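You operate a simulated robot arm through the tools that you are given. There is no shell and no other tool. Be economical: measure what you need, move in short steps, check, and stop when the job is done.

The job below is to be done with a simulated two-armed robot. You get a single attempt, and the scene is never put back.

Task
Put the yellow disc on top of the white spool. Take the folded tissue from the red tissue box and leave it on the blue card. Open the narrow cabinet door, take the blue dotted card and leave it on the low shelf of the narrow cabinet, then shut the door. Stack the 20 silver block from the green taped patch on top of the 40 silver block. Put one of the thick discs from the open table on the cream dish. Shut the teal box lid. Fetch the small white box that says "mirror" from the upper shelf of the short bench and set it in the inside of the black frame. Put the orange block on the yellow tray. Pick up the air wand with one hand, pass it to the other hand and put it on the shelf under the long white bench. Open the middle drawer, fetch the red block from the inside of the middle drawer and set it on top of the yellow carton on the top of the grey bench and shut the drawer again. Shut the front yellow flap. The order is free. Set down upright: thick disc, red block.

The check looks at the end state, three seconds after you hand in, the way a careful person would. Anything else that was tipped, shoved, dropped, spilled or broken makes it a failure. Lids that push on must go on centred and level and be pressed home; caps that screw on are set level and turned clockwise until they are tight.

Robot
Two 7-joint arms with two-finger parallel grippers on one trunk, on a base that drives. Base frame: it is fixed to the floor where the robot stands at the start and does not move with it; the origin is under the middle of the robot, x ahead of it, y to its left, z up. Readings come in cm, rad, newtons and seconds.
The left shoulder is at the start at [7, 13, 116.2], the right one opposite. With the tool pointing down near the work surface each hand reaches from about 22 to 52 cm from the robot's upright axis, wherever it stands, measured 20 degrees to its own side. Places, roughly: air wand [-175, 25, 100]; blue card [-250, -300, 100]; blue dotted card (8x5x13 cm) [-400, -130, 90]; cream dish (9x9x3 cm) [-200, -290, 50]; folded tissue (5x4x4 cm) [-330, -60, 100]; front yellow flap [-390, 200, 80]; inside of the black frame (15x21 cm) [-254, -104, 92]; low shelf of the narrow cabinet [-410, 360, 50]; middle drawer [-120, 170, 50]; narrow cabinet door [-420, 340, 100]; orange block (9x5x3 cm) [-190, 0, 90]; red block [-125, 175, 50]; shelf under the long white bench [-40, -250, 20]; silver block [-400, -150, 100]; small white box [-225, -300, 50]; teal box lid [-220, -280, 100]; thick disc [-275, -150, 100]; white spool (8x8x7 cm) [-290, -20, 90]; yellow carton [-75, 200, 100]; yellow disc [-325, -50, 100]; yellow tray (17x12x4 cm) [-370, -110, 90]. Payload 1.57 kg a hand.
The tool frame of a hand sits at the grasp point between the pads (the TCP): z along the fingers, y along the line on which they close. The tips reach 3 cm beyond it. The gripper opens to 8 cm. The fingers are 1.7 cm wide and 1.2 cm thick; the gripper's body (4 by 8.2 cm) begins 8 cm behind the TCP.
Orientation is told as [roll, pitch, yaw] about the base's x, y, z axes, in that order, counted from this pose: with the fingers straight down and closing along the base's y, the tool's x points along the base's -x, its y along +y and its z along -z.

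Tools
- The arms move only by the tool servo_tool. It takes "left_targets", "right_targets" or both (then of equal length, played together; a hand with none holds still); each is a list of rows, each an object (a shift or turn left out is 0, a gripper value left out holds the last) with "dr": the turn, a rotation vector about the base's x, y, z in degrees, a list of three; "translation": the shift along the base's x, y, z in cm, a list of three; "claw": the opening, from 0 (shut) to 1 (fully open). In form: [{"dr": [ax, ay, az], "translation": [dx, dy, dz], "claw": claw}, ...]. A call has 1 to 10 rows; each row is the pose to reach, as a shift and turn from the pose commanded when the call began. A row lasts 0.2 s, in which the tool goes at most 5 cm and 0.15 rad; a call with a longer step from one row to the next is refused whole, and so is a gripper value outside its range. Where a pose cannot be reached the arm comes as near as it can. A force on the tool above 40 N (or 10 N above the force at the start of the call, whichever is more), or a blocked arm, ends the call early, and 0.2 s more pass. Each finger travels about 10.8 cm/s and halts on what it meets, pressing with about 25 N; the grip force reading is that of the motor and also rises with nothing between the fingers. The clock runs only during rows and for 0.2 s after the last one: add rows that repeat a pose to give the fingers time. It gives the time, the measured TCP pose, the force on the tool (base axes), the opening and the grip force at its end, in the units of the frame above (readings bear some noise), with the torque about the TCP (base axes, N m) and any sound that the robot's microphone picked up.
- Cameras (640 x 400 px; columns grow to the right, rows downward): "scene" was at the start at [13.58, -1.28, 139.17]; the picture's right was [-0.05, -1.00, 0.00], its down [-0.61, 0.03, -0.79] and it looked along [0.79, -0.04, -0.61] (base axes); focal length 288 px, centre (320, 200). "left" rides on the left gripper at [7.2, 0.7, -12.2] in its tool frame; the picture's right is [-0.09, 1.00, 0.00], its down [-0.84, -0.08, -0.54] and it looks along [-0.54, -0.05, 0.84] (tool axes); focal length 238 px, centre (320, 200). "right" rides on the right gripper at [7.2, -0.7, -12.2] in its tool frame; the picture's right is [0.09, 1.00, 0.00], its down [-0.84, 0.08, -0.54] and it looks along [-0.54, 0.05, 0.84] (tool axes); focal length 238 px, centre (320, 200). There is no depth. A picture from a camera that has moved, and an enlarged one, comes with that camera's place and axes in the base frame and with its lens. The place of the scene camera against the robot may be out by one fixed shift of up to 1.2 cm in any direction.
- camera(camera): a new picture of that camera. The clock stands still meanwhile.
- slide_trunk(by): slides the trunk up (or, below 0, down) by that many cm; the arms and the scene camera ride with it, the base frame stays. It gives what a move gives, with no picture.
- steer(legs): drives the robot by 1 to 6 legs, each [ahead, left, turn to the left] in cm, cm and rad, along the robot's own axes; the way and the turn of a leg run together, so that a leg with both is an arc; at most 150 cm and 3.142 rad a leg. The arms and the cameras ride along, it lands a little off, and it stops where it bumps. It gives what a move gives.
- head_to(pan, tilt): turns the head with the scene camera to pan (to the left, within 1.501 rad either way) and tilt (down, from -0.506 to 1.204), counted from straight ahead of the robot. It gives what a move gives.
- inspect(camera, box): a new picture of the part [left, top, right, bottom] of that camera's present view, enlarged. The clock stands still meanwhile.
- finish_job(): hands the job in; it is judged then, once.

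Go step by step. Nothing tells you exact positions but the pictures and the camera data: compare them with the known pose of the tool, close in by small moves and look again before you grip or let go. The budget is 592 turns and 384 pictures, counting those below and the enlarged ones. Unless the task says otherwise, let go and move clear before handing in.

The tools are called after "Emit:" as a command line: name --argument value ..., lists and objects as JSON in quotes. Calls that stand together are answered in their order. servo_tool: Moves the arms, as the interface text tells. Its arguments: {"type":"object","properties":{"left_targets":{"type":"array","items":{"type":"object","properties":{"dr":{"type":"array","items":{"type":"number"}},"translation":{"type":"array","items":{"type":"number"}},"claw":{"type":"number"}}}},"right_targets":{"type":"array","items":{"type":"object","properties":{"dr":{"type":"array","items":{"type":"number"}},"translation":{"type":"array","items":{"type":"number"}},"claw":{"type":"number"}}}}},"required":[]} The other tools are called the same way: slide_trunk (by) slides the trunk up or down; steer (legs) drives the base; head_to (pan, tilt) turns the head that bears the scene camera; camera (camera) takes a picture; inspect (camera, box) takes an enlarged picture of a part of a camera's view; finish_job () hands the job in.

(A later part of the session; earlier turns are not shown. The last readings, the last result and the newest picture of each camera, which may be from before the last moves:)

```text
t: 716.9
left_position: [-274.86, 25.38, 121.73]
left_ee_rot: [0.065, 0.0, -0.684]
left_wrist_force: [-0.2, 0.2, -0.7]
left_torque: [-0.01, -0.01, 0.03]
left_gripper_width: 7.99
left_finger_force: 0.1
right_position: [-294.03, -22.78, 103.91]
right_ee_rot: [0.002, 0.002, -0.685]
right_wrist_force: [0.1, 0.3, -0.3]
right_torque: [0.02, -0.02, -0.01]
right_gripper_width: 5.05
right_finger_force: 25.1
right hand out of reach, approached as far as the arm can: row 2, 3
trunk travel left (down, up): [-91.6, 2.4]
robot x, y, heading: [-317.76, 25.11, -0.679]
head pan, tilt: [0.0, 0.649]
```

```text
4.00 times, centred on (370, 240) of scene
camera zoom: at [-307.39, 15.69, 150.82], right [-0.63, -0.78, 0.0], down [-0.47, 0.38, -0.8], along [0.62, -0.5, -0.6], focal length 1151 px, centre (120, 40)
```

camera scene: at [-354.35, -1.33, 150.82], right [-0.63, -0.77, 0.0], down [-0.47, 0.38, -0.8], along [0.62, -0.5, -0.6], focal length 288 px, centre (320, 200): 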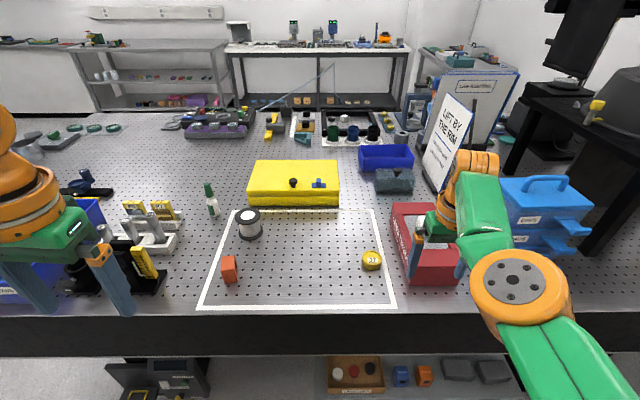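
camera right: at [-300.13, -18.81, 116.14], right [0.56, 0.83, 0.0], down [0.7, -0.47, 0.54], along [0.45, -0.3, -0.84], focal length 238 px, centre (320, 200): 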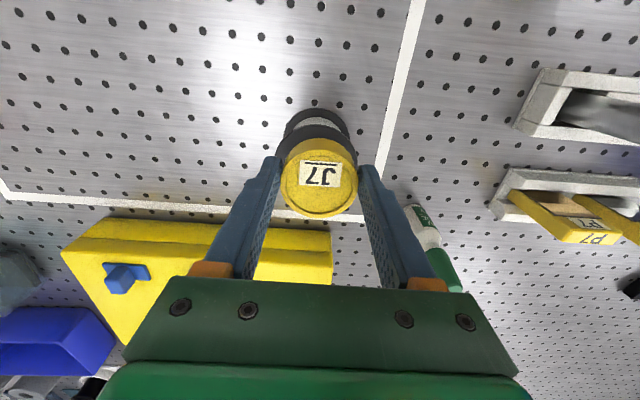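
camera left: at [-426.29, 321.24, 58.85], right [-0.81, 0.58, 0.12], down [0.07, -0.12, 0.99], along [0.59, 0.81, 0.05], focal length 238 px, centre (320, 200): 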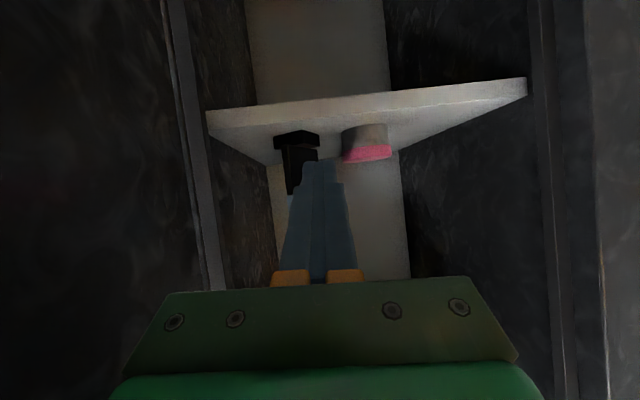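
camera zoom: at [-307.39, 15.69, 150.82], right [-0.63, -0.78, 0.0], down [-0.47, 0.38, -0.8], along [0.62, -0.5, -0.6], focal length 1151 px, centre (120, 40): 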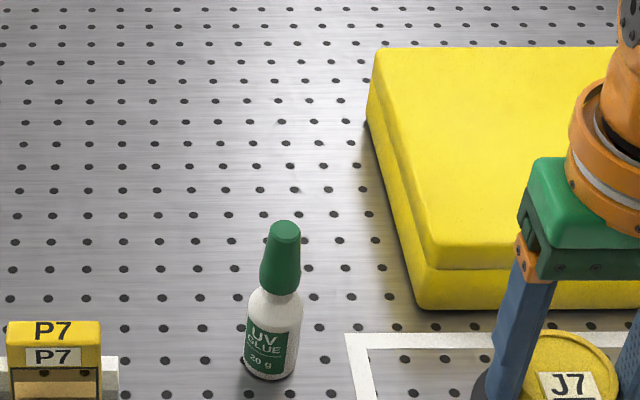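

Another 1 cm ahead and 0.5 right via the base, then lower to contact.

Emit:
steer --legs '[[1.1, -0.5, 0]]'

Emit:
servo_tool --right_targets '[{"translation": [0, 0, -0.8]}, {"translation": [0, 0, -1.4]}, {"translation": [0, 0, -1.9]}, {"translation": [0, 0, -2.4]}, {"translation": [0, 0, -2.9]}, {"translation": [0, 0, -3.4]}]'

Emit:
camera --camera "right"

```text
t: 717.6
left_position: [-274.46, 24.48, 121.64]
left_ee_rot: [0.066, -0.001, -0.682]
left_wrist_force: [0.2, -0.8, -0.6]
left_torque: [-0.02, -0.04, 0.01]
left_gripper_width: 8.0
left_finger_force: 0.0
right_position: [-293.72, -23.82, 104.01]
right_ee_rot: [0.001, 0.0, -0.685]
right_wrist_force: [-0.1, 0.6, -0.4]
right_torque: [-0.01, 0.0, -0.01]
right_gripper_width: 5.06
right_finger_force: 25.2
trunk travel left (down, up): [-91.6, 2.4]
robot x, y, heading: [-317.56, 24.05, -0.684]
head pan, tilt: [0.0, 0.649]
```

```text
t: 719.0
left_position: [-274.58, 24.64, 121.92]
left_ee_rot: [0.063, -0.003, -0.682]
left_wrist_force: [-0.6, -0.3, 0.2]
left_torque: [0.01, 0.02, 0.0]
left_gripper_width: 7.99
left_finger_force: 0.1
right_position: [-293.88, -23.52, 100.91]
right_ee_rot: [-0.002, -0.006, -0.686]
right_wrist_force: [1.3, -3.4, 19.6]
right_torque: [-0.15, -0.23, -0.05]
right_gripper_width: 5.1
right_finger_force: 25.3
right hand out of reach, approached as far as the arm can: row 5, 6
trunk travel left (down, up): [-91.6, 2.4]
robot x, y, heading: [-317.32, 24.1, -0.683]
head pan, tilt: [0.0, 0.649]
```

```text
75 pictures are left
camera right: at [-300.05, -19.27, 113.06], right [0.56, 0.83, 0.0], down [0.69, -0.47, 0.55], along [0.45, -0.31, -0.84], focal length 238 px, centre (320, 200)
```

right: 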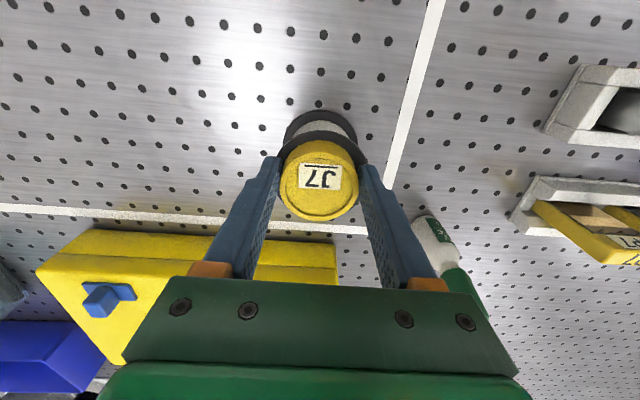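

In contact and centred on the spool. Release and lift.

Emit:
servo_tool --right_targets '[{"translation": [0, 0, 0.3], "claw": 0.7}, {"translation": [0, 0, 0.3], "claw": 0.85}, {"translation": [0, 0, 0.3], "claw": 0.95}, {"translation": [0, 0, 4]}, {"translation": [0, 0, 8]}]'

Emit:
camera --camera "right"

```text
t: 720.2
left_position: [-274.44, 24.41, 121.93]
left_ee_rot: [0.065, -0.001, -0.681]
left_wrist_force: [0.0, 0.0, -0.1]
left_torque: [-0.04, -0.02, 0.01]
left_gripper_width: 8.0
left_finger_force: 0.0
right_position: [-293.81, -23.51, 108.64]
right_ee_rot: [0.002, 0.003, -0.684]
right_wrist_force: [0.3, -0.9, -0.1]
right_torque: [-0.02, 0.0, 0.03]
right_gripper_width: 7.6
right_finger_force: 0.0
trunk travel left (down, up): [-91.6, 2.4]
robot x, y, heading: [-317.4, 24.09, -0.687]
head pan, tilt: [0.0, 0.649]
```

```text
74 pictures are left
camera right: at [-299.96, -19.51, 120.86], right [0.56, 0.83, 0.0], down [0.7, -0.47, 0.54], along [0.45, -0.3, -0.84], focal length 238 px, centre (320, 200)
```

right: 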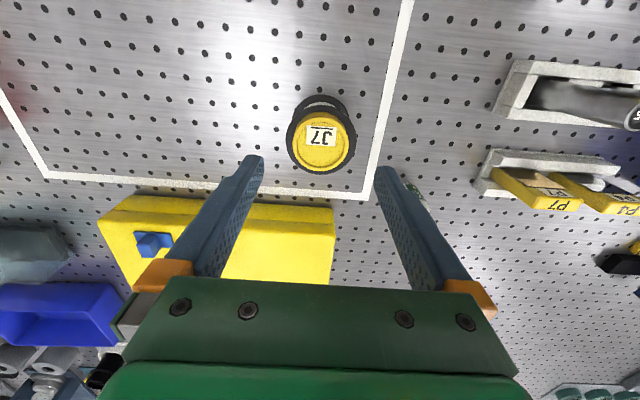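

Disc sits on the spool. Now the silver blocks: back into the aisle, go along to the far end, and turn toward them.

Emit:
steer --legs '[[-28, 0, 0], [0, -80, 0], [0, -76, 0], [18, 0, -0.42]]'

Emit:
camera --camera "right"

Emit:
camera --camera "scene"

```text
t: 731.0
left_position: [-385.97, -110.71, 121.81]
left_ee_rot: [0.065, -0.007, -1.091]
left_wrist_force: [-0.1, 0.3, 0.0]
left_torque: [-0.05, 0.04, 0.02]
left_gripper_width: 8.01
left_finger_force: 0.1
right_position: [-422.89, -146.97, 108.78]
right_ee_rot: [0.001, -0.001, -1.093]
right_wrist_force: [0.3, 0.3, 0.7]
right_torque: [-0.07, -0.01, 0.0]
right_gripper_width: 7.62
right_finger_force: 0.0
trunk travel left (down, up): [-91.6, 2.4]
robot x, y, heading: [-425.4, -94.28, -1.089]
head pan, tilt: [0.0, 0.649]
```

```text
73 pictures are left
camera right: at [-426.94, -140.89, 120.97], right [0.84, 0.54, 0.0], down [0.45, -0.71, 0.54], along [0.29, -0.46, -0.84], focal length 238 px, centre (320, 200)
```

right: 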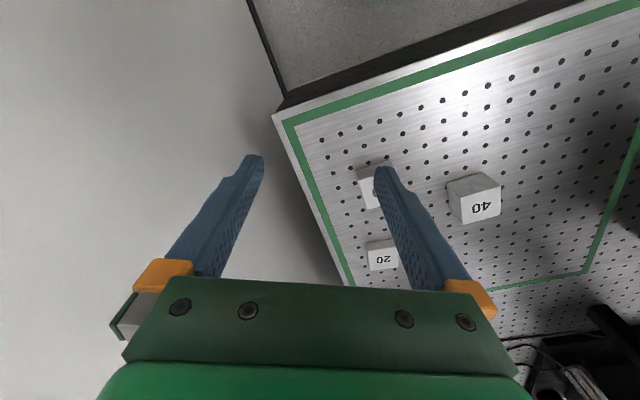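

```text
72 pictures are left
camera scene: at [-419.41, -106.68, 150.87], right [-0.89, -0.46, 0.0], down [-0.28, 0.53, -0.8], along [0.37, -0.71, -0.6], focal length 288 px, centre (320, 200)
```

scene: 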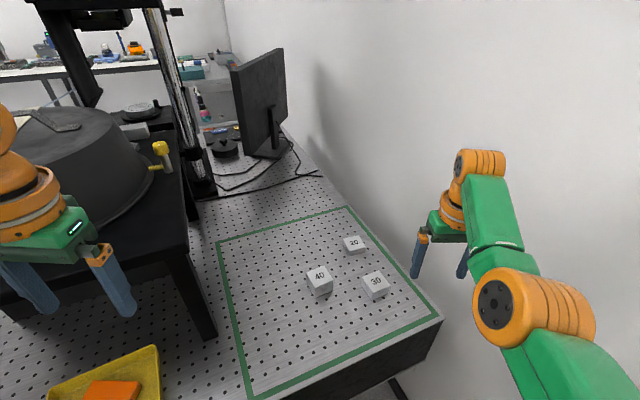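

Blocks located: 20 at (-402,-161), 40 at (-399.8,-145.2). Tilt the right hand 40°, bring it inward, and drive 8 ahead.

Emit:
servo_tool --right_targets '[{"dr": [-7.1, -3.7, 0], "translation": [2.1, 1.1, 0]}, {"dr": [-14.2, -7.4, 0], "translation": [4.2, 2.2, 0]}, {"dr": [-21.3, -11.1, 0], "translation": [6.4, 3.3, 0]}, {"dr": [-28.4, -14.8, 0], "translation": [8.5, 4.4, 0]}, {"dr": [-35.4, -18.5, 0], "translation": [10.6, 5.5, 0]}]'

Emit:
steer --legs '[[6, 0, 0]]'

Emit:
camera --camera "right"

```text
t: 732.4
left_position: [-385.99, -111.18, 121.77]
left_ee_rot: [0.066, -0.003, -1.091]
left_wrist_force: [-0.4, 0.3, 0.5]
left_torque: [0.0, -0.03, 0.0]
left_gripper_width: 7.98
left_finger_force: 0.0
right_position: [-413.6, -144.54, 111.94]
right_ee_rot: [-0.051, -0.782, -1.097]
right_wrist_force: [0.6, -0.1, 1.1]
right_torque: [0.01, 0.02, 0.01]
right_gripper_width: 7.6
right_finger_force: 0.0
trunk travel left (down, up): [-91.6, 2.4]
robot x, y, heading: [-425.29, -94.09, -1.094]
head pan, tilt: [0.0, 0.649]
stopped in row 5 (right hand): the arm was blocked; the commanded pose is now the measured one
```

```text
t: 733.4
left_position: [-383.87, -114.75, 121.86]
left_ee_rot: [0.071, 0.022, -1.08]
left_wrist_force: [-2.4, 4.6, 0.6]
left_torque: [0.14, 0.01, 0.26]
left_gripper_width: 7.98
left_finger_force: 0.0
right_position: [-411.62, -148.97, 112.06]
right_ee_rot: [-0.061, -0.786, -1.094]
right_wrist_force: [0.0, 0.6, 0.0]
right_torque: [0.01, -0.02, -0.01]
right_gripper_width: 7.58
right_finger_force: 0.0
trunk travel left (down, up): [-91.6, 2.4]
robot x, y, heading: [-423.06, -98.3, -1.093]
head pan, tilt: [0.0, 0.649]
stopped in leg 1: the force on the tool passed its limit at 81 N (the readings are from after the stop); the commanded pose is now the measured one
```

```text
71 pictures are left
camera right: at [-417.97, -136.8, 115.57], right [0.87, 0.48, -0.11], down [0.2, -0.14, 0.97], along [0.45, -0.87, -0.21], focal length 238 px, centre (320, 200)
```

right: 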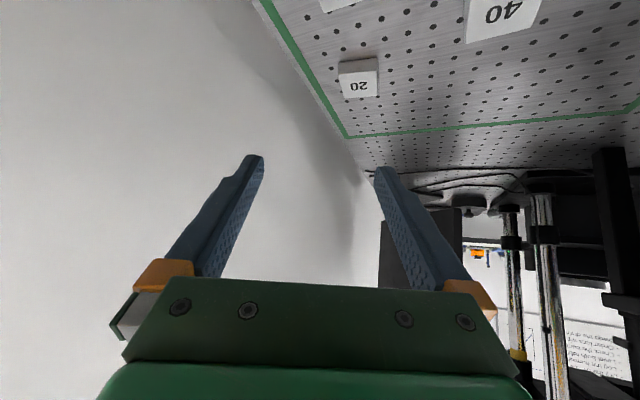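

The left hand bumped the black stand's edge. Back off, lift and retract the left hand, and check that stand.

Emit:
steer --legs '[[-6, 0, 0]]'

Emit:
servo_tool --left_targets '[{"translation": [-1, 2, 4]}, {"translation": [-2, 4, 8]}, {"translation": [-3, 6, 12]}, {"translation": [-5, 9, 14]}]'

Emit:
camera --camera "scene"

```text
t: 734.4
left_position: [-386.11, -110.64, 121.33]
left_ee_rot: [0.07, 0.032, -1.08]
left_wrist_force: [1.1, -0.4, -0.8]
left_torque: [0.08, 0.03, 0.0]
left_gripper_width: 8.02
left_finger_force: 0.0
right_position: [-413.68, -144.72, 111.56]
right_ee_rot: [-0.059, -0.772, -1.097]
right_wrist_force: [0.6, -0.6, -0.4]
right_torque: [0.01, 0.06, -0.02]
right_gripper_width: 7.58
right_finger_force: 0.0
trunk travel left (down, up): [-91.6, 2.4]
robot x, y, heading: [-425.51, -93.53, -1.096]
head pan, tilt: [0.0, 0.649]
```

```text
t: 735.4
left_position: [-391.89, -100.57, 135.46]
left_ee_rot: [0.071, 0.017, -1.084]
left_wrist_force: [-0.7, -0.3, -0.2]
left_torque: [-0.04, -0.03, -0.01]
left_gripper_width: 8.01
left_finger_force: 0.1
left hand out of reach, approached as far as the arm can: row 4
right_position: [-414.49, -143.73, 112.08]
right_ee_rot: [-0.06, -0.785, -1.098]
right_wrist_force: [-0.7, -0.1, 0.6]
right_torque: [-0.01, -0.03, -0.01]
right_gripper_width: 7.6
right_finger_force: 0.0
trunk travel left (down, up): [-91.6, 2.4]
robot x, y, heading: [-425.87, -93.63, -1.094]
head pan, tilt: [0.0, 0.649]
```

```text
70 pictures are left
camera scene: at [-420.03, -106.11, 150.87], right [-0.89, -0.46, 0.0], down [-0.28, 0.53, -0.8], along [0.37, -0.71, -0.6], focal length 288 px, centre (320, 200)
```

scene: 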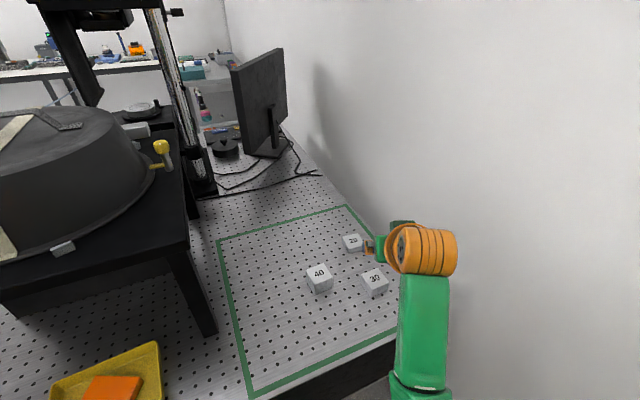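

The stand is unmoved. Drive ahead 8 with the left hand now clear, and approach block 20.

Emit:
steer --legs '[[8, 0, 0]]'

Emit:
servo_tool --right_targets '[{"translation": [2, -2, -3], "claw": 1}, {"translation": [3.5, -5, -6]}, {"translation": [5, -8, -8]}]'

Emit:
camera --camera "right"

```text
t: 736.4
left_position: [-388.25, -107.39, 135.57]
left_ee_rot: [0.068, 0.014, -1.082]
left_wrist_force: [-0.2, 0.6, -0.5]
left_torque: [-0.06, -0.06, -0.04]
left_gripper_width: 8.0
left_finger_force: 0.2
right_position: [-410.85, -150.45, 112.21]
right_ee_rot: [-0.061, -0.791, -1.098]
right_wrist_force: [-1.0, 1.1, -0.4]
right_torque: [-0.01, 0.01, 0.0]
right_gripper_width: 7.58
right_finger_force: 0.0
trunk travel left (down, up): [-91.6, 2.4]
robot x, y, heading: [-422.24, -100.84, -1.094]
head pan, tilt: [0.0, 0.649]
```

```text
t: 737.2
left_position: [-387.91, -108.22, 135.34]
left_ee_rot: [0.067, 0.022, -1.081]
left_wrist_force: [-0.6, 0.1, 0.1]
left_torque: [-0.01, 0.01, 0.01]
left_gripper_width: 7.99
left_finger_force: 0.1
right_position: [-405.48, -159.15, 103.9]
right_ee_rot: [-0.06, -0.783, -1.1]
right_wrist_force: [0.5, 0.1, -0.4]
right_torque: [0.02, -0.01, 0.01]
right_gripper_width: 8.02
right_finger_force: 0.0
trunk travel left (down, up): [-91.6, 2.4]
robot x, y, heading: [-422.1, -100.31, -1.095]
head pan, tilt: [0.0, 0.649]
```

```text
69 pictures are left
camera right: at [-411.82, -146.84, 107.39], right [0.87, 0.47, -0.11], down [0.19, -0.14, 0.97], along [0.44, -0.87, -0.22], focal length 238 px, centre (320, 200)
```

right: 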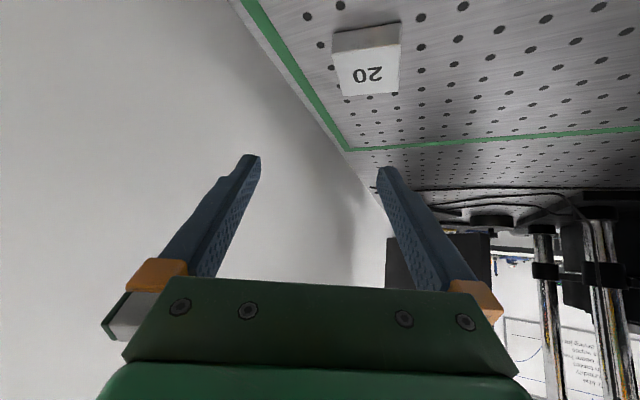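

Block 20 top centre is at (-402.4,-159.8). Descend onto it.

Emit:
servo_tool --right_targets '[{"translation": [1, 0.1, -3]}, {"translation": [2, 0.2, -6]}, {"translation": [2.7, 0.3, -8.5]}]'

Emit:
camera --camera "right"

```text
t: 738.0
left_position: [-387.91, -108.25, 135.33]
left_ee_rot: [0.065, 0.023, -1.082]
left_wrist_force: [0.4, -0.6, -0.2]
left_torque: [0.02, 0.0, -0.03]
left_gripper_width: 7.99
left_finger_force: 0.1
right_position: [-404.2, -157.9, 95.55]
right_ee_rot: [-0.061, -0.781, -1.098]
right_wrist_force: [0.1, 0.4, -0.5]
right_torque: [-0.03, 0.02, -0.02]
right_gripper_width: 7.98
right_finger_force: 0.0
right hand out of reach, approached as far as the arm can: row 3
trunk travel left (down, up): [-91.6, 2.4]
robot x, y, heading: [-422.02, -100.45, -1.091]
head pan, tilt: [0.0, 0.649]
```

```text
68 pictures are left
camera right: at [-410.61, -145.61, 99.16], right [0.87, 0.47, -0.11], down [0.2, -0.14, 0.97], along [0.44, -0.87, -0.22], focal length 238 px, centre (320, 200)
```

right: 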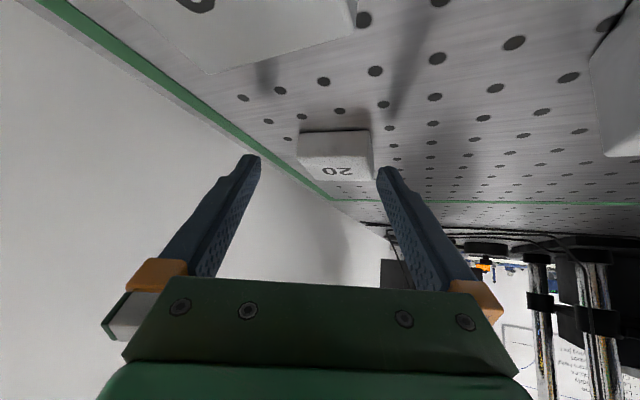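

Nudge the base 0.9/0.7 and lower with the trunk; then grip.

Emit:
steer --legs '[[1.3, 0.6, 0]]'

Emit:
slide_trunk --by -2.2

Emit:
camera --camera "right"

```text
t: 738.8
left_position: [-386.94, -108.86, 135.42]
left_ee_rot: [0.07, 0.019, -1.08]
left_wrist_force: [-0.7, -0.4, -1.0]
left_torque: [-0.04, -0.02, 0.0]
left_gripper_width: 7.99
left_finger_force: 0.0
right_position: [-403.56, -158.63, 95.71]
right_ee_rot: [-0.059, -0.787, -1.101]
right_wrist_force: [-0.7, -0.1, -0.6]
right_torque: [0.01, 0.0, 0.0]
right_gripper_width: 8.02
right_finger_force: 0.1
trunk travel left (down, up): [-91.6, 2.4]
robot x, y, heading: [-421.11, -101.48, -1.093]
head pan, tilt: [0.0, 0.649]
```

```text
t: 739.5
left_position: [-386.77, -108.78, 133.19]
left_ee_rot: [0.068, 0.02, -1.083]
left_wrist_force: [-0.4, 0.2, -0.9]
left_torque: [0.0, 0.02, -0.05]
left_gripper_width: 8.0
left_finger_force: 0.0
right_position: [-403.08, -158.66, 93.83]
right_ee_rot: [-0.058, -0.794, -1.098]
right_wrist_force: [4.6, -9.5, 21.1]
right_torque: [-0.2, -1.08, -0.53]
right_gripper_width: 7.94
right_finger_force: 0.1
trunk travel left (down, up): [-89.4, 4.6]
robot x, y, heading: [-421.37, -101.66, -1.094]
head pan, tilt: [0.0, 0.649]
```

```text
67 pictures are left
camera right: at [-409.46, -146.41, 97.3], right [0.87, 0.47, -0.11], down [0.19, -0.13, 0.97], along [0.45, -0.87, -0.21], focal length 238 px, centre (320, 200)
```

right: 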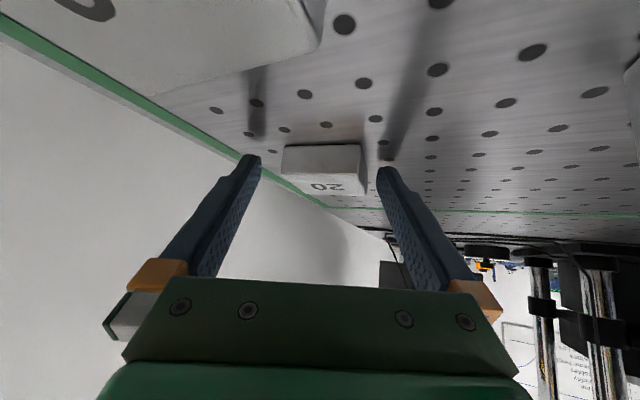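

Fingers straddle the block at table level. Ease up 0.4 and close.

Emit:
servo_tool --right_targets '[{"translation": [0, 0, 0.5], "claw": 0.8}, {"translation": [0, 0, 0.5], "claw": 0.6}, {"translation": [0, 0, 0.5], "claw": 0.4}, {"translation": [0, 0, 0.5], "claw": 0.3}, {"translation": [0, 0, 0.5], "claw": 0.3}]'

Emit:
slide_trunk --by 6.8

Emit:
camera --camera "right"

```text
t: 740.7
left_position: [-386.8, -109.1, 133.06]
left_ee_rot: [0.068, 0.022, -1.084]
left_wrist_force: [0.1, 0.1, -0.6]
left_torque: [0.01, -0.01, -0.02]
left_gripper_width: 8.03
left_finger_force: 0.0
right_position: [-403.28, -158.82, 93.88]
right_ee_rot: [-0.062, -0.779, -1.098]
right_wrist_force: [0.0, 0.5, -0.1]
right_torque: [0.08, -0.02, 0.03]
right_gripper_width: 4.98
right_finger_force: 24.7
trunk travel left (down, up): [-89.4, 4.6]
robot x, y, heading: [-421.0, -101.25, -1.098]
head pan, tilt: [0.0, 0.649]
```

```text
t: 741.6
left_position: [-386.73, -109.09, 137.57]
left_ee_rot: [0.068, 0.022, -1.082]
left_wrist_force: [0.3, -0.4, 1.0]
left_torque: [-0.05, -0.03, -0.01]
left_gripper_width: 8.02
left_finger_force: 0.0
right_position: [-403.17, -158.8, 98.5]
right_ee_rot: [-0.061, -0.782, -1.099]
right_wrist_force: [0.1, -0.2, -1.8]
right_torque: [0.03, 0.02, 0.03]
right_gripper_width: 4.95
right_finger_force: 25.0
right hand out of reach, approached as far as the arm can: row 1
trunk travel left (down, up): [-94.0, 0.0]
robot x, y, heading: [-420.94, -101.32, -1.093]
head pan, tilt: [0.0, 0.649]
```

```text
66 pictures are left
camera right: at [-409.52, -146.45, 102.06], right [0.87, 0.47, -0.11], down [0.2, -0.14, 0.97], along [0.44, -0.87, -0.22], focal length 238 px, centre (320, 200)
```

right: 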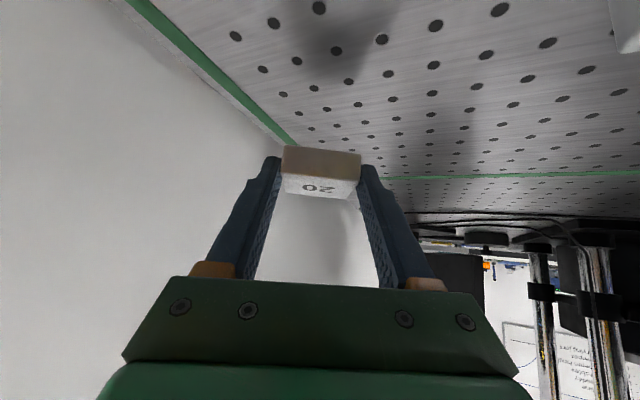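

Block 20 held. Raise 3 cm, then move base back 11 and left 9 to get over block 40.

Emit:
servo_tool --right_targets '[{"translation": [-0.5, 1, 2]}, {"translation": [-1, 2, 4]}, {"translation": [-1.4, 3, 5]}]'

Emit:
steer --legs '[[-8.5, 0, 0], [0, 9, 0]]'

Emit:
camera --camera "right"

Emit:
inspect --camera "scene" --box '[250, 180, 450, 320]'

```text
t: 742.4
left_position: [-386.71, -109.0, 137.73]
left_ee_rot: [0.069, 0.022, -1.082]
left_wrist_force: [-0.6, -0.1, 0.5]
left_torque: [0.03, 0.01, 0.0]
left_gripper_width: 8.0
left_finger_force: 0.1
right_position: [-404.57, -155.71, 103.46]
right_ee_rot: [-0.061, -0.781, -1.098]
right_wrist_force: [0.4, 0.9, -0.7]
right_torque: [0.03, 0.04, 0.0]
right_gripper_width: 5.0
right_finger_force: 24.8
trunk travel left (down, up): [-94.0, 0.0]
robot x, y, heading: [-421.25, -101.36, -1.09]
head pan, tilt: [0.0, 0.649]
```

```text
t: 744.1
left_position: [-383.41, -98.49, 137.77]
left_ee_rot: [0.078, 0.024, -1.082]
left_wrist_force: [-0.8, -0.3, 0.1]
left_torque: [0.05, -0.06, 0.02]
left_gripper_width: 8.0
left_finger_force: 0.0
right_position: [-400.99, -144.75, 103.33]
right_ee_rot: [-0.05, -0.781, -1.105]
right_wrist_force: [0.7, -0.8, -1.6]
right_torque: [0.02, 0.02, 0.01]
right_gripper_width: 4.96
right_finger_force: 25.0
trunk travel left (down, up): [-94.0, 0.0]
robot x, y, heading: [-416.64, -90.15, -1.094]
head pan, tilt: [0.0, 0.649]
```

```text
65 pictures are left
camera right: at [-407.4, -132.57, 106.89], right [0.88, 0.47, -0.1], down [0.19, -0.15, 0.97], along [0.44, -0.87, -0.22], focal length 238 px, centre (320, 200)
```

right: 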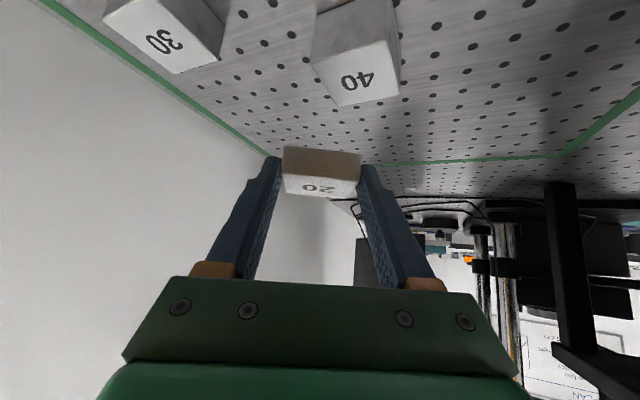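

```text
2.86 times, centred on (350, 250) of scene
camera zoom: at [-411.56, -103.91, 153.15], right [-0.89, -0.46, -0.01], down [-0.27, 0.54, -0.79], along [0.37, -0.7, -0.61], focal length 822 px, centre (234, 57)
```

zoom: 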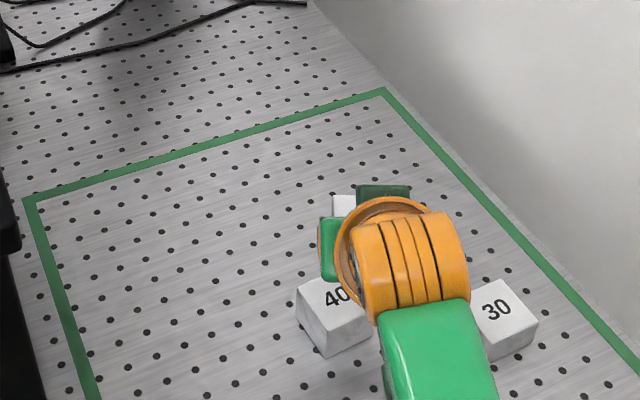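

Shift (1.0,1.5) and lower to just above block 40.

Emit:
servo_tool --right_targets '[{"translation": [1, 1.5, 0]}, {"translation": [1, 1.5, -2]}, {"translation": [1, 1.5, -4]}]'

Emit:
camera --camera "right"

```text
t: 744.9
left_position: [-382.61, -97.76, 137.62]
left_ee_rot: [0.071, 0.024, -1.083]
left_wrist_force: [0.5, 0.3, -0.9]
left_torque: [0.02, 0.0, 0.02]
left_gripper_width: 8.02
left_finger_force: 0.1
right_position: [-399.67, -142.91, 99.36]
right_ee_rot: [-0.059, -0.783, -1.1]
right_wrist_force: [-0.4, -0.1, -1.3]
right_torque: [0.06, -0.02, -0.02]
right_gripper_width: 4.96
right_finger_force: 25.5
trunk travel left (down, up): [-94.0, 0.0]
robot x, y, heading: [-416.83, -90.13, -1.092]
head pan, tilt: [0.0, 0.649]
```

```text
63 pictures are left
camera right: at [-405.98, -130.54, 103.02], right [0.88, 0.47, -0.11], down [0.2, -0.14, 0.97], along [0.44, -0.87, -0.22], focal length 238 px, centre (320, 200)
```

right: 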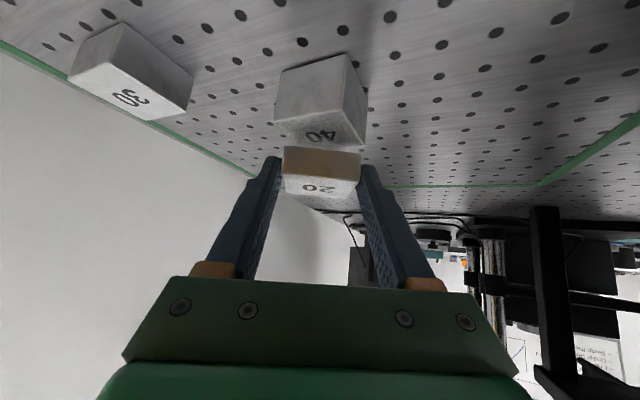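

20 is about 1 cm too far ahead; pull back 1 cm and lower to contact.

Emit:
servo_tool --right_targets '[{"translation": [-0.45, 0.9, 0]}, {"translation": [-0.45, 0.9, -0.5]}, {"translation": [-0.45, 0.9, -1]}, {"translation": [-0.45, 0.9, -1.5]}, {"translation": [-0.45, 0.9, -2]}]'

Emit:
camera --camera "right"

```text
t: 746.1
left_position: [-382.64, -97.39, 137.67]
left_ee_rot: [0.067, 0.02, -1.083]
left_wrist_force: [0.4, -0.1, -0.4]
left_torque: [-0.03, 0.03, 0.0]
left_gripper_width: 7.98
left_finger_force: 0.0
right_position: [-399.89, -141.74, 97.77]
right_ee_rot: [-0.06, -0.79, -1.097]
right_wrist_force: [1.1, -6.3, 15.5]
right_torque: [-0.44, -0.46, -0.11]
right_gripper_width: 4.97
right_finger_force: 24.9
trunk travel left (down, up): [-94.0, 0.0]
robot x, y, heading: [-416.92, -90.59, -1.096]
head pan, tilt: [0.0, 0.649]
```

```text
62 pictures are left
camera right: at [-406.31, -129.34, 101.34], right [0.87, 0.47, -0.11], down [0.19, -0.13, 0.97], along [0.44, -0.87, -0.21], focal length 238 px, centre (320, 200)
```

right: 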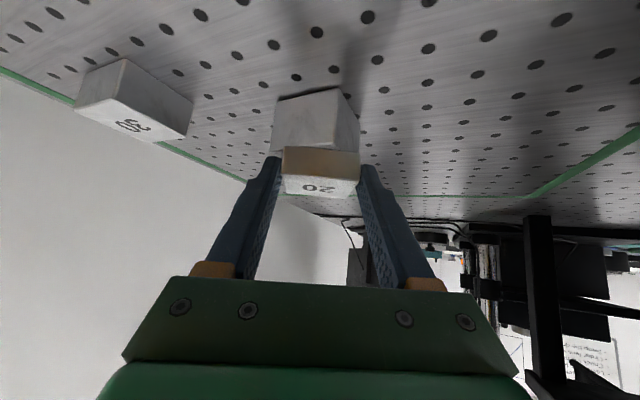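

Stacked flush. Release gently and withdraw up-back.

Emit:
servo_tool --right_targets '[{"translation": [0, 0, 0.2], "claw": 0.68}, {"translation": [0, 0, 0.3], "claw": 0.78}, {"translation": [0, 0, 0.4], "claw": 0.85}, {"translation": [-0.8, 1.6, 2.2]}, {"translation": [-2, 4, 5]}, {"translation": [-3, 6, 8]}]'

Emit:
steer --legs '[[-14, 0, 0]]'

Emit:
inspect --camera "scene" --box '[200, 100, 460, 300]'

```text
t: 747.4
left_position: [-382.66, -97.53, 137.66]
left_ee_rot: [0.067, 0.02, -1.085]
left_wrist_force: [1.0, 0.7, -0.2]
left_torque: [0.01, 0.0, -0.03]
left_gripper_width: 8.0
left_finger_force: 0.0
right_position: [-403.17, -143.07, 111.33]
right_ee_rot: [-0.184, -0.972, -1.045]
right_wrist_force: [-0.2, 0.5, -0.2]
right_torque: [0.0, 0.02, 0.01]
right_gripper_width: 6.8
right_finger_force: 0.0
trunk travel left (down, up): [-94.0, 0.0]
robot x, y, heading: [-416.89, -89.73, -1.099]
head pan, tilt: [0.0, 0.649]
stopped in row 6 (right hand): the arm was blocked; the commanded pose is now the measured one
```

```text
t: 748.8
left_position: [-388.9, -85.57, 137.54]
left_ee_rot: [0.068, 0.027, -1.084]
left_wrist_force: [-0.8, -0.9, -0.8]
left_torque: [0.05, 0.02, -0.02]
left_gripper_width: 8.0
left_finger_force: 0.0
right_position: [-409.42, -130.93, 110.81]
right_ee_rot: [-0.187, -0.965, -1.043]
right_wrist_force: [-0.2, -0.2, 0.2]
right_torque: [0.02, 0.01, -0.01]
right_gripper_width: 6.81
right_finger_force: 0.1
trunk travel left (down, up): [-94.0, 0.0]
robot x, y, heading: [-423.37, -77.6, -1.096]
head pan, tilt: [0.0, 0.649]
```

```text
2.00 times, centred on (330, 200) of scene
camera zoom: at [-416.94, -91.02, 153.14], right [-0.89, -0.46, 0.0], down [-0.28, 0.54, -0.79], along [0.36, -0.71, -0.61], focal length 576 px, centre (300, 200)
```

zoom: 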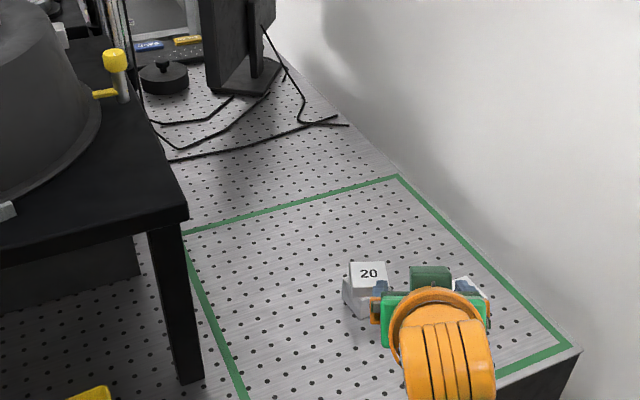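

Stack complete. Restore the right hand and go to the tissue box.

Emit:
steer --legs '[[-12, 0, 0.41], [0, 92, 0]]'

Emit:
servo_tool --right_targets '[{"dr": [0.65, -2.9, 4.9]}, {"dr": [1.3, -5.8, 9.8]}]'

```text
t: 754.7
left_position: [-338.96, 8.03, 137.75]
left_ee_rot: [0.07, 0.021, -0.679]
left_wrist_force: [-0.6, -0.5, 0.5]
left_torque: [0.02, -0.02, -0.02]
left_gripper_width: 7.99
left_finger_force: 0.1
right_position: [-339.85, -42.05, 111.04]
right_ee_rot: [-0.19, -0.968, -0.635]
right_wrist_force: [0.6, -0.3, -0.3]
right_torque: [0.01, 0.03, 0.01]
right_gripper_width: 6.8
right_finger_force: 0.1
trunk travel left (down, up): [-94.0, 0.0]
robot x, y, heading: [-373.06, 1.33, -0.688]
head pan, tilt: [0.0, 0.649]
```

```text
t: 755.3
left_position: [-338.86, 8.0, 137.67]
left_ee_rot: [0.069, 0.022, -0.679]
left_wrist_force: [0.5, 0.1, -0.3]
left_torque: [0.05, -0.01, -0.04]
left_gripper_width: 7.97
left_finger_force: 0.1
right_position: [-340.06, -42.0, 111.09]
right_ee_rot: [-0.048, -1.039, -0.585]
right_wrist_force: [-0.7, -0.4, 0.2]
right_torque: [-0.04, 0.03, -0.01]
right_gripper_width: 6.8
right_finger_force: 0.1
trunk travel left (down, up): [-94.0, 0.0]
robot x, y, heading: [-373.52, 1.65, -0.688]
head pan, tilt: [0.0, 0.649]
```

Emit:
servo_tool --right_targets '[{"dr": [4.69, 7.09, 0]}, {"dr": [9.4, 14.2, 0]}, {"dr": [14.1, 21.3, 0]}, {"dr": [18.8, 28.4, 0]}, {"dr": [23.5, 35.5, 0]}, {"dr": [28.1, 42.5, 0]}, {"dr": [32.8, 49.6, 0]}]'

Emit:
servo_tool --right_targets '[{"dr": [0, 0, -5.9], "claw": 1}]'

Emit:
camera --camera "scene"

```text
t: 756.9
left_position: [-338.91, 8.09, 137.73]
left_ee_rot: [0.068, 0.019, -0.678]
left_wrist_force: [1.0, 0.7, 0.5]
left_torque: [-0.01, -0.01, 0.01]
left_gripper_width: 8.01
left_finger_force: 0.0
right_position: [-344.3, -39.97, 110.82]
right_ee_rot: [-0.048, 0.0, -0.582]
right_wrist_force: [-0.9, -0.3, -0.3]
right_torque: [0.01, -0.05, 0.02]
right_gripper_width: 6.83
right_finger_force: 0.0
right hand out of reach, approached as far as the arm can: row 6, 7
trunk travel left (down, up): [-94.0, 0.0]
robot x, y, heading: [-373.28, 1.59, -0.687]
head pan, tilt: [0.0, 0.649]
```

```text
t: 757.3
left_position: [-338.76, 8.11, 137.64]
left_ee_rot: [0.068, 0.023, -0.676]
left_wrist_force: [0.1, -0.5, 0.5]
left_torque: [0.02, -0.01, 0.0]
left_gripper_width: 8.02
left_finger_force: 0.1
right_position: [-344.23, -40.02, 110.71]
right_ee_rot: [-0.047, -0.001, -0.686]
right_wrist_force: [0.3, 0.2, -0.3]
right_torque: [0.02, 0.01, 0.02]
right_gripper_width: 7.99
right_finger_force: 0.0
trunk travel left (down, up): [-94.0, 0.0]
robot x, y, heading: [-373.19, 1.6, -0.685]
head pan, tilt: [0.0, 0.649]
```

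```text
60 pictures are left
camera scene: at [-362.83, -8.05, 153.19], right [-0.64, -0.77, 0.0], down [-0.47, 0.38, -0.8], along [0.61, -0.51, -0.6], focal length 288 px, centre (320, 200)
```

scene: 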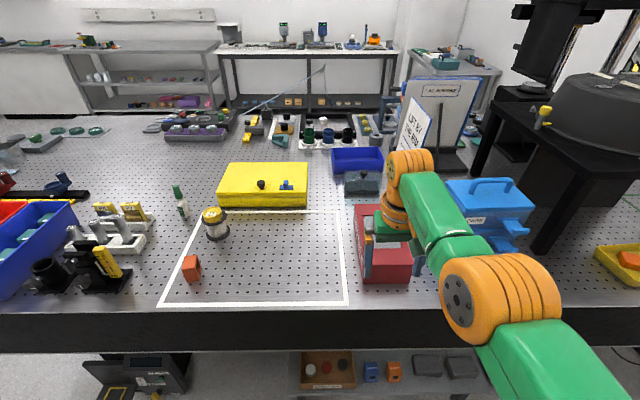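

Drive 20 ahead so the hand is over the tissue.

Emit:
steer --legs '[[20, -2.3, 0]]'

Emit:
camera --camera "right"

```text
t: 758.9
left_position: [-325.36, -5.81, 137.82]
left_ee_rot: [0.067, 0.017, -0.678]
left_wrist_force: [-1.2, -0.1, -1.0]
left_torque: [-0.04, -0.02, 0.02]
left_gripper_width: 8.01
left_finger_force: 0.1
right_position: [-330.64, -54.09, 111.0]
right_ee_rot: [-0.048, -0.005, -0.687]
right_wrist_force: [-0.8, -0.8, 0.4]
right_torque: [-0.02, -0.05, -0.03]
right_gripper_width: 7.98
right_finger_force: 0.1
trunk travel left (down, up): [-94.0, 0.0]
robot x, y, heading: [-359.45, -12.94, -0.691]
head pan, tilt: [0.0, 0.649]
```

```text
59 pictures are left
camera right: at [-336.41, -49.43, 123.21], right [0.56, 0.83, -0.05], down [0.71, -0.45, 0.54], along [0.43, -0.34, -0.84], focal length 238 px, centre (320, 200)
```

right: 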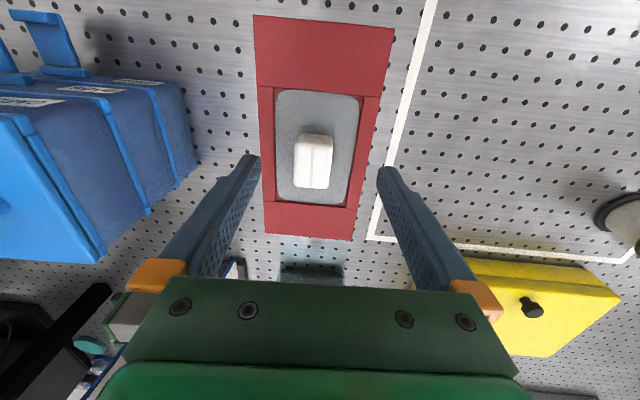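

Tissue almost beneath. Shift and descend 6.

Emit:
servo_tool --right_targets '[{"translation": [0.5, -0.8, -2]}, {"translation": [1.0, -1.6, -4], "claw": 0.9}, {"translation": [1.0, -1.6, -6.5], "claw": 0.85}]'

Emit:
camera --camera "right"

```text
t: 759.7
left_position: [-325.01, -6.2, 137.62]
left_ee_rot: [0.067, 0.021, -0.677]
left_wrist_force: [0.6, 0.1, 0.2]
left_torque: [0.01, 0.01, -0.01]
left_gripper_width: 7.96
left_finger_force: 0.1
right_position: [-330.7, -54.7, 105.37]
right_ee_rot: [-0.049, -0.002, -0.686]
right_wrist_force: [-0.8, -0.9, 1.3]
right_torque: [0.02, 0.01, 0.05]
right_gripper_width: 6.82
right_finger_force: 0.1
right hand out of reach, approached as far as the arm can: row 1, 2, 3
trunk travel left (down, up): [-94.0, 0.0]
robot x, y, heading: [-359.87, -13.38, -0.691]
head pan, tilt: [0.0, 0.649]
```

```text
58 pictures are left
camera right: at [-336.56, -50.17, 117.51], right [0.56, 0.83, -0.05], down [0.71, -0.45, 0.54], along [0.43, -0.34, -0.84], focal length 238 px, centre (320, 200)
```

right: 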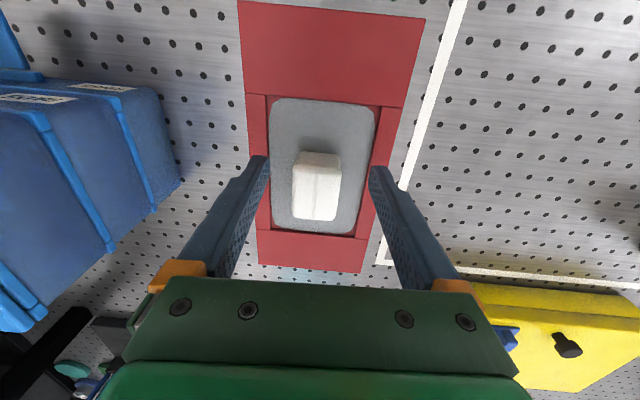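

Drive 3 ahead, then lower gently.

Emit:
steer --legs '[[3, -0.3, 0]]'

Emit:
slide_trunk --by -3

Emit:
camera --camera "right"

```text
t: 760.6
left_position: [-323.3, -7.83, 137.94]
left_ee_rot: [0.067, 0.017, -0.677]
left_wrist_force: [0.1, -0.6, 0.2]
left_torque: [-0.03, -0.04, -0.04]
left_gripper_width: 7.99
left_finger_force: 0.0
right_position: [-329.01, -56.47, 105.61]
right_ee_rot: [-0.05, -0.007, -0.684]
right_wrist_force: [-0.3, 0.9, -0.4]
right_torque: [-0.02, 0.01, 0.03]
right_gripper_width: 6.79
right_finger_force: 0.0
trunk travel left (down, up): [-94.0, 0.0]
robot x, y, heading: [-357.43, -14.77, -0.688]
head pan, tilt: [0.0, 0.649]
```

```text
t: 761.3
left_position: [-323.0, -8.3, 134.82]
left_ee_rot: [0.068, 0.02, -0.677]
left_wrist_force: [-0.9, -0.5, -0.2]
left_torque: [0.02, -0.02, 0.03]
left_gripper_width: 8.0
left_finger_force: 0.0
right_position: [-328.8, -56.81, 102.42]
right_ee_rot: [-0.048, -0.003, -0.684]
right_wrist_force: [0.4, 0.3, 0.3]
right_torque: [-0.03, -0.01, 0.01]
right_gripper_width: 6.83
right_finger_force: 0.1
trunk travel left (down, up): [-91.0, 3.0]
robot x, y, heading: [-357.23, -14.89, -0.691]
head pan, tilt: [0.0, 0.649]
```

```text
57 pictures are left
camera right: at [-334.56, -52.17, 114.58], right [0.56, 0.83, -0.05], down [0.71, -0.45, 0.54], along [0.43, -0.34, -0.84], focal length 238 px, centre (320, 200)
```

right: 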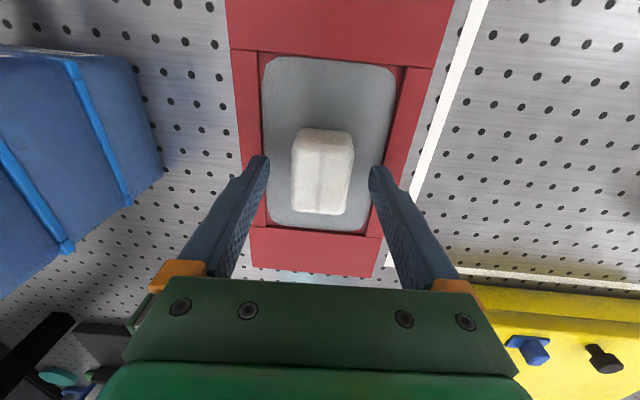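

Well aligned. Lower 2 cm and grip.

Emit:
slide_trunk --by -2

Emit:
servo_tool --right_targets '[{"claw": 0.65}, {"claw": 0.45}, {"claw": 0.3}, {"claw": 0.2}, {"claw": 0.2}]'

Emit:
slide_trunk --by 5

Emit:
servo_tool --right_targets '[{"translation": [-0.5, 0.4, 3]}, {"translation": [-1, 0.8, 6]}, {"translation": [-1.5, 1.2, 8]}]'

Emit:
camera --camera "right"

```text
t: 761.9
left_position: [-323.38, -7.85, 132.83]
left_ee_rot: [0.068, 0.014, -0.678]
left_wrist_force: [-0.5, 0.3, 0.3]
left_torque: [0.02, 0.03, 0.01]
left_gripper_width: 8.0
left_finger_force: 0.1
right_position: [-328.63, -56.87, 101.26]
right_ee_rot: [-0.05, -0.025, -0.686]
right_wrist_force: [-5.4, 5.7, 22.3]
right_torque: [0.64, 0.01, 0.1]
right_gripper_width: 6.72
right_finger_force: 0.0
trunk travel left (down, up): [-89.2, 4.8]
robot x, y, heading: [-357.57, -15.21, -0.69]
head pan, tilt: [0.0, 0.649]
stopped: the force on the tool passed its limit at 48 N (the readings are from after the stop); the commanded pose is now the measured one
```

```text
t: 763.1
left_position: [-323.0, -7.66, 132.73]
left_ee_rot: [0.064, 0.016, -0.676]
left_wrist_force: [-0.4, 0.3, -0.4]
left_torque: [0.0, 0.02, -0.01]
left_gripper_width: 8.01
left_finger_force: 0.1
right_position: [-328.42, -56.62, 101.16]
right_ee_rot: [-0.054, -0.025, -0.686]
right_wrist_force: [5.8, 4.6, 20.2]
right_torque: [0.64, -0.42, -0.06]
right_gripper_width: 3.71
right_finger_force: 25.0
trunk travel left (down, up): [-89.2, 4.8]
robot x, y, heading: [-357.49, -14.69, -0.689]
head pan, tilt: [0.0, 0.649]
```

```text
t: 764.0
left_position: [-322.87, -8.31, 137.79]
left_ee_rot: [0.067, 0.023, -0.676]
left_wrist_force: [0.5, 0.1, -0.7]
left_torque: [-0.03, -0.02, -0.01]
left_gripper_width: 8.03
left_finger_force: 0.1
right_position: [-328.26, -56.97, 105.77]
right_ee_rot: [-0.05, -0.017, -0.686]
right_wrist_force: [0.0, -0.5, 0.3]
right_torque: [0.03, 0.01, 0.02]
right_gripper_width: 3.68
right_finger_force: 25.1
trunk travel left (down, up): [-94.0, 0.0]
robot x, y, heading: [-357.58, -15.08, -0.688]
head pan, tilt: [0.0, 0.649]
```

```text
t: 764.8
left_position: [-322.78, -8.23, 137.64]
left_ee_rot: [0.069, 0.021, -0.677]
left_wrist_force: [0.0, -0.1, -1.2]
left_torque: [-0.04, 0.03, -0.02]
left_gripper_width: 8.0
left_finger_force: 0.1
right_position: [-329.93, -55.7, 113.76]
right_ee_rot: [-0.051, -0.019, -0.686]
right_wrist_force: [-0.6, 0.1, 0.1]
right_torque: [0.0, -0.02, -0.03]
right_gripper_width: 3.67
right_finger_force: 25.2
trunk travel left (down, up): [-94.0, 0.0]
robot x, y, heading: [-357.3, -14.7, -0.689]
head pan, tilt: [0.0, 0.649]
```

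```text
56 pictures are left
camera right: at [-335.85, -51.06, 125.85], right [0.56, 0.83, -0.05], down [0.71, -0.44, 0.55], along [0.44, -0.34, -0.83], focal length 238 px, centre (320, 200)
```

right: 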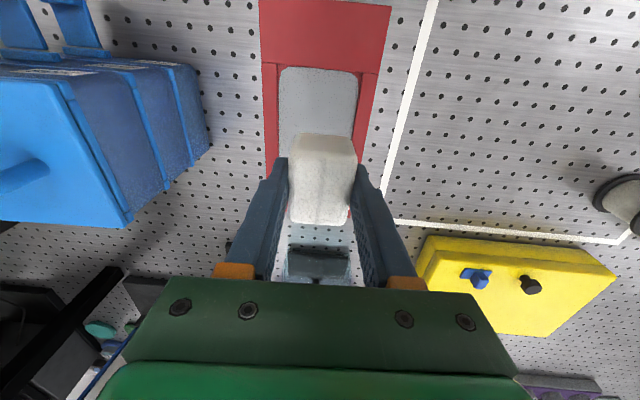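

Tissue in hand. Travel out of the aisle and round to the short bench.

Emit:
steer --legs '[[-23, 0, 0], [0, 0, 1.576], [100, 0, 0], [100, 0, 0]]'

Emit:
steer --legs '[[0, -136, 0], [0, -130, 0]]'

Emit:
steer --legs '[[-110, 0, 0], [-105, 0, 0]]'

```text
t: 779.9
left_position: [-260.18, 190.47, 137.75]
left_ee_rot: [0.067, 0.022, 0.933]
left_wrist_force: [-0.4, -0.1, 0.2]
left_torque: [0.07, -0.01, 0.01]
left_gripper_width: 8.0
left_finger_force: 0.1
right_position: [-212.38, 185.24, 113.73]
right_ee_rot: [-0.047, -0.022, 0.924]
right_wrist_force: [-0.1, -0.5, -1.0]
right_torque: [0.03, -0.02, -0.01]
right_gripper_width: 3.63
right_finger_force: 25.0
trunk travel left (down, up): [-94.0, 0.0]
robot x, y, heading: [-251.86, 156.75, 0.925]
head pan, tilt: [0.0, 0.649]
```

```text
t: 792.9
left_position: [-51.29, 25.0, 137.61]
left_ee_rot: [0.068, 0.021, 0.909]
left_wrist_force: [-0.1, 0.2, -0.7]
left_torque: [0.02, 0.0, 0.0]
left_gripper_width: 8.0
left_finger_force: 0.0
right_position: [-3.68, 18.72, 113.72]
right_ee_rot: [-0.048, -0.019, 0.901]
right_wrist_force: [1.0, -0.8, -0.5]
right_torque: [-0.04, -0.04, 0.01]
right_gripper_width: 3.68
right_finger_force: 24.9
trunk travel left (down, up): [-94.0, 0.0]
robot x, y, heading: [-44.18, -9.09, 0.902]
head pan, tilt: [0.0, 0.649]
```

```text
t: 803.4
left_position: [-182.73, -143.62, 137.58]
left_ee_rot: [0.069, 0.024, 0.929]
left_wrist_force: [0.1, -0.4, -0.6]
left_torque: [-0.02, 0.03, -0.03]
left_gripper_width: 8.0
left_finger_force: 0.0
right_position: [-134.88, -149.03, 113.63]
right_ee_rot: [-0.048, -0.018, 0.922]
right_wrist_force: [0.2, -0.2, -0.3]
right_torque: [-0.02, 0.01, 0.02]
right_gripper_width: 3.67
right_finger_force: 24.6
trunk travel left (down, up): [-94.0, 0.0]
robot x, y, heading: [-174.55, -177.83, 0.918]
head pan, tilt: [0.0, 0.649]
```

Turn toward the bench's right end and move over.

Emit:
steer --legs '[[0, 0, -2.218], [14, -84, 0]]'

Emit:
camera --camera "scene"

```text
t: 813.3
left_position: [-221.17, -226.72, 137.62]
left_ee_rot: [0.068, 0.021, -1.334]
left_wrist_force: [-0.1, -0.1, 0.5]
left_torque: [-0.04, 0.0, 0.01]
left_gripper_width: 7.99
left_finger_force: 0.1
right_position: [-255.8, -260.05, 113.78]
right_ee_rot: [-0.049, -0.018, -1.342]
right_wrist_force: [0.6, 0.4, -0.2]
right_torque: [0.0, 0.01, 0.01]
right_gripper_width: 3.67
right_finger_force: 25.4
trunk travel left (down, up): [-94.0, 0.0]
robot x, y, heading: [-252.5, -211.01, -1.338]
head pan, tilt: [0.0, 0.649]
```

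```text
55 pictures are left
camera scene: at [-249.49, -225.14, 153.2], right [-0.97, -0.22, 0.0], down [-0.14, 0.59, -0.8], along [0.18, -0.78, -0.6], focal length 288 px, centre (320, 200)
```

scene: 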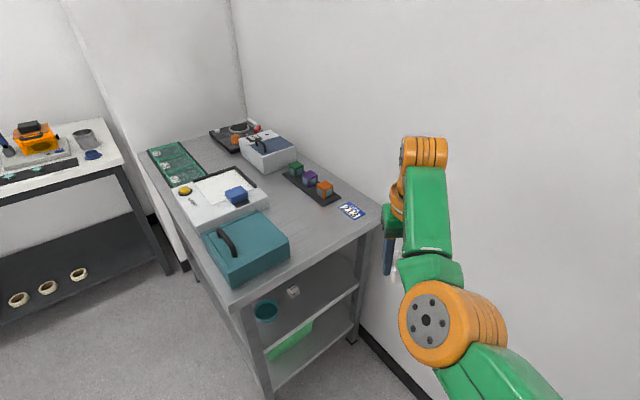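

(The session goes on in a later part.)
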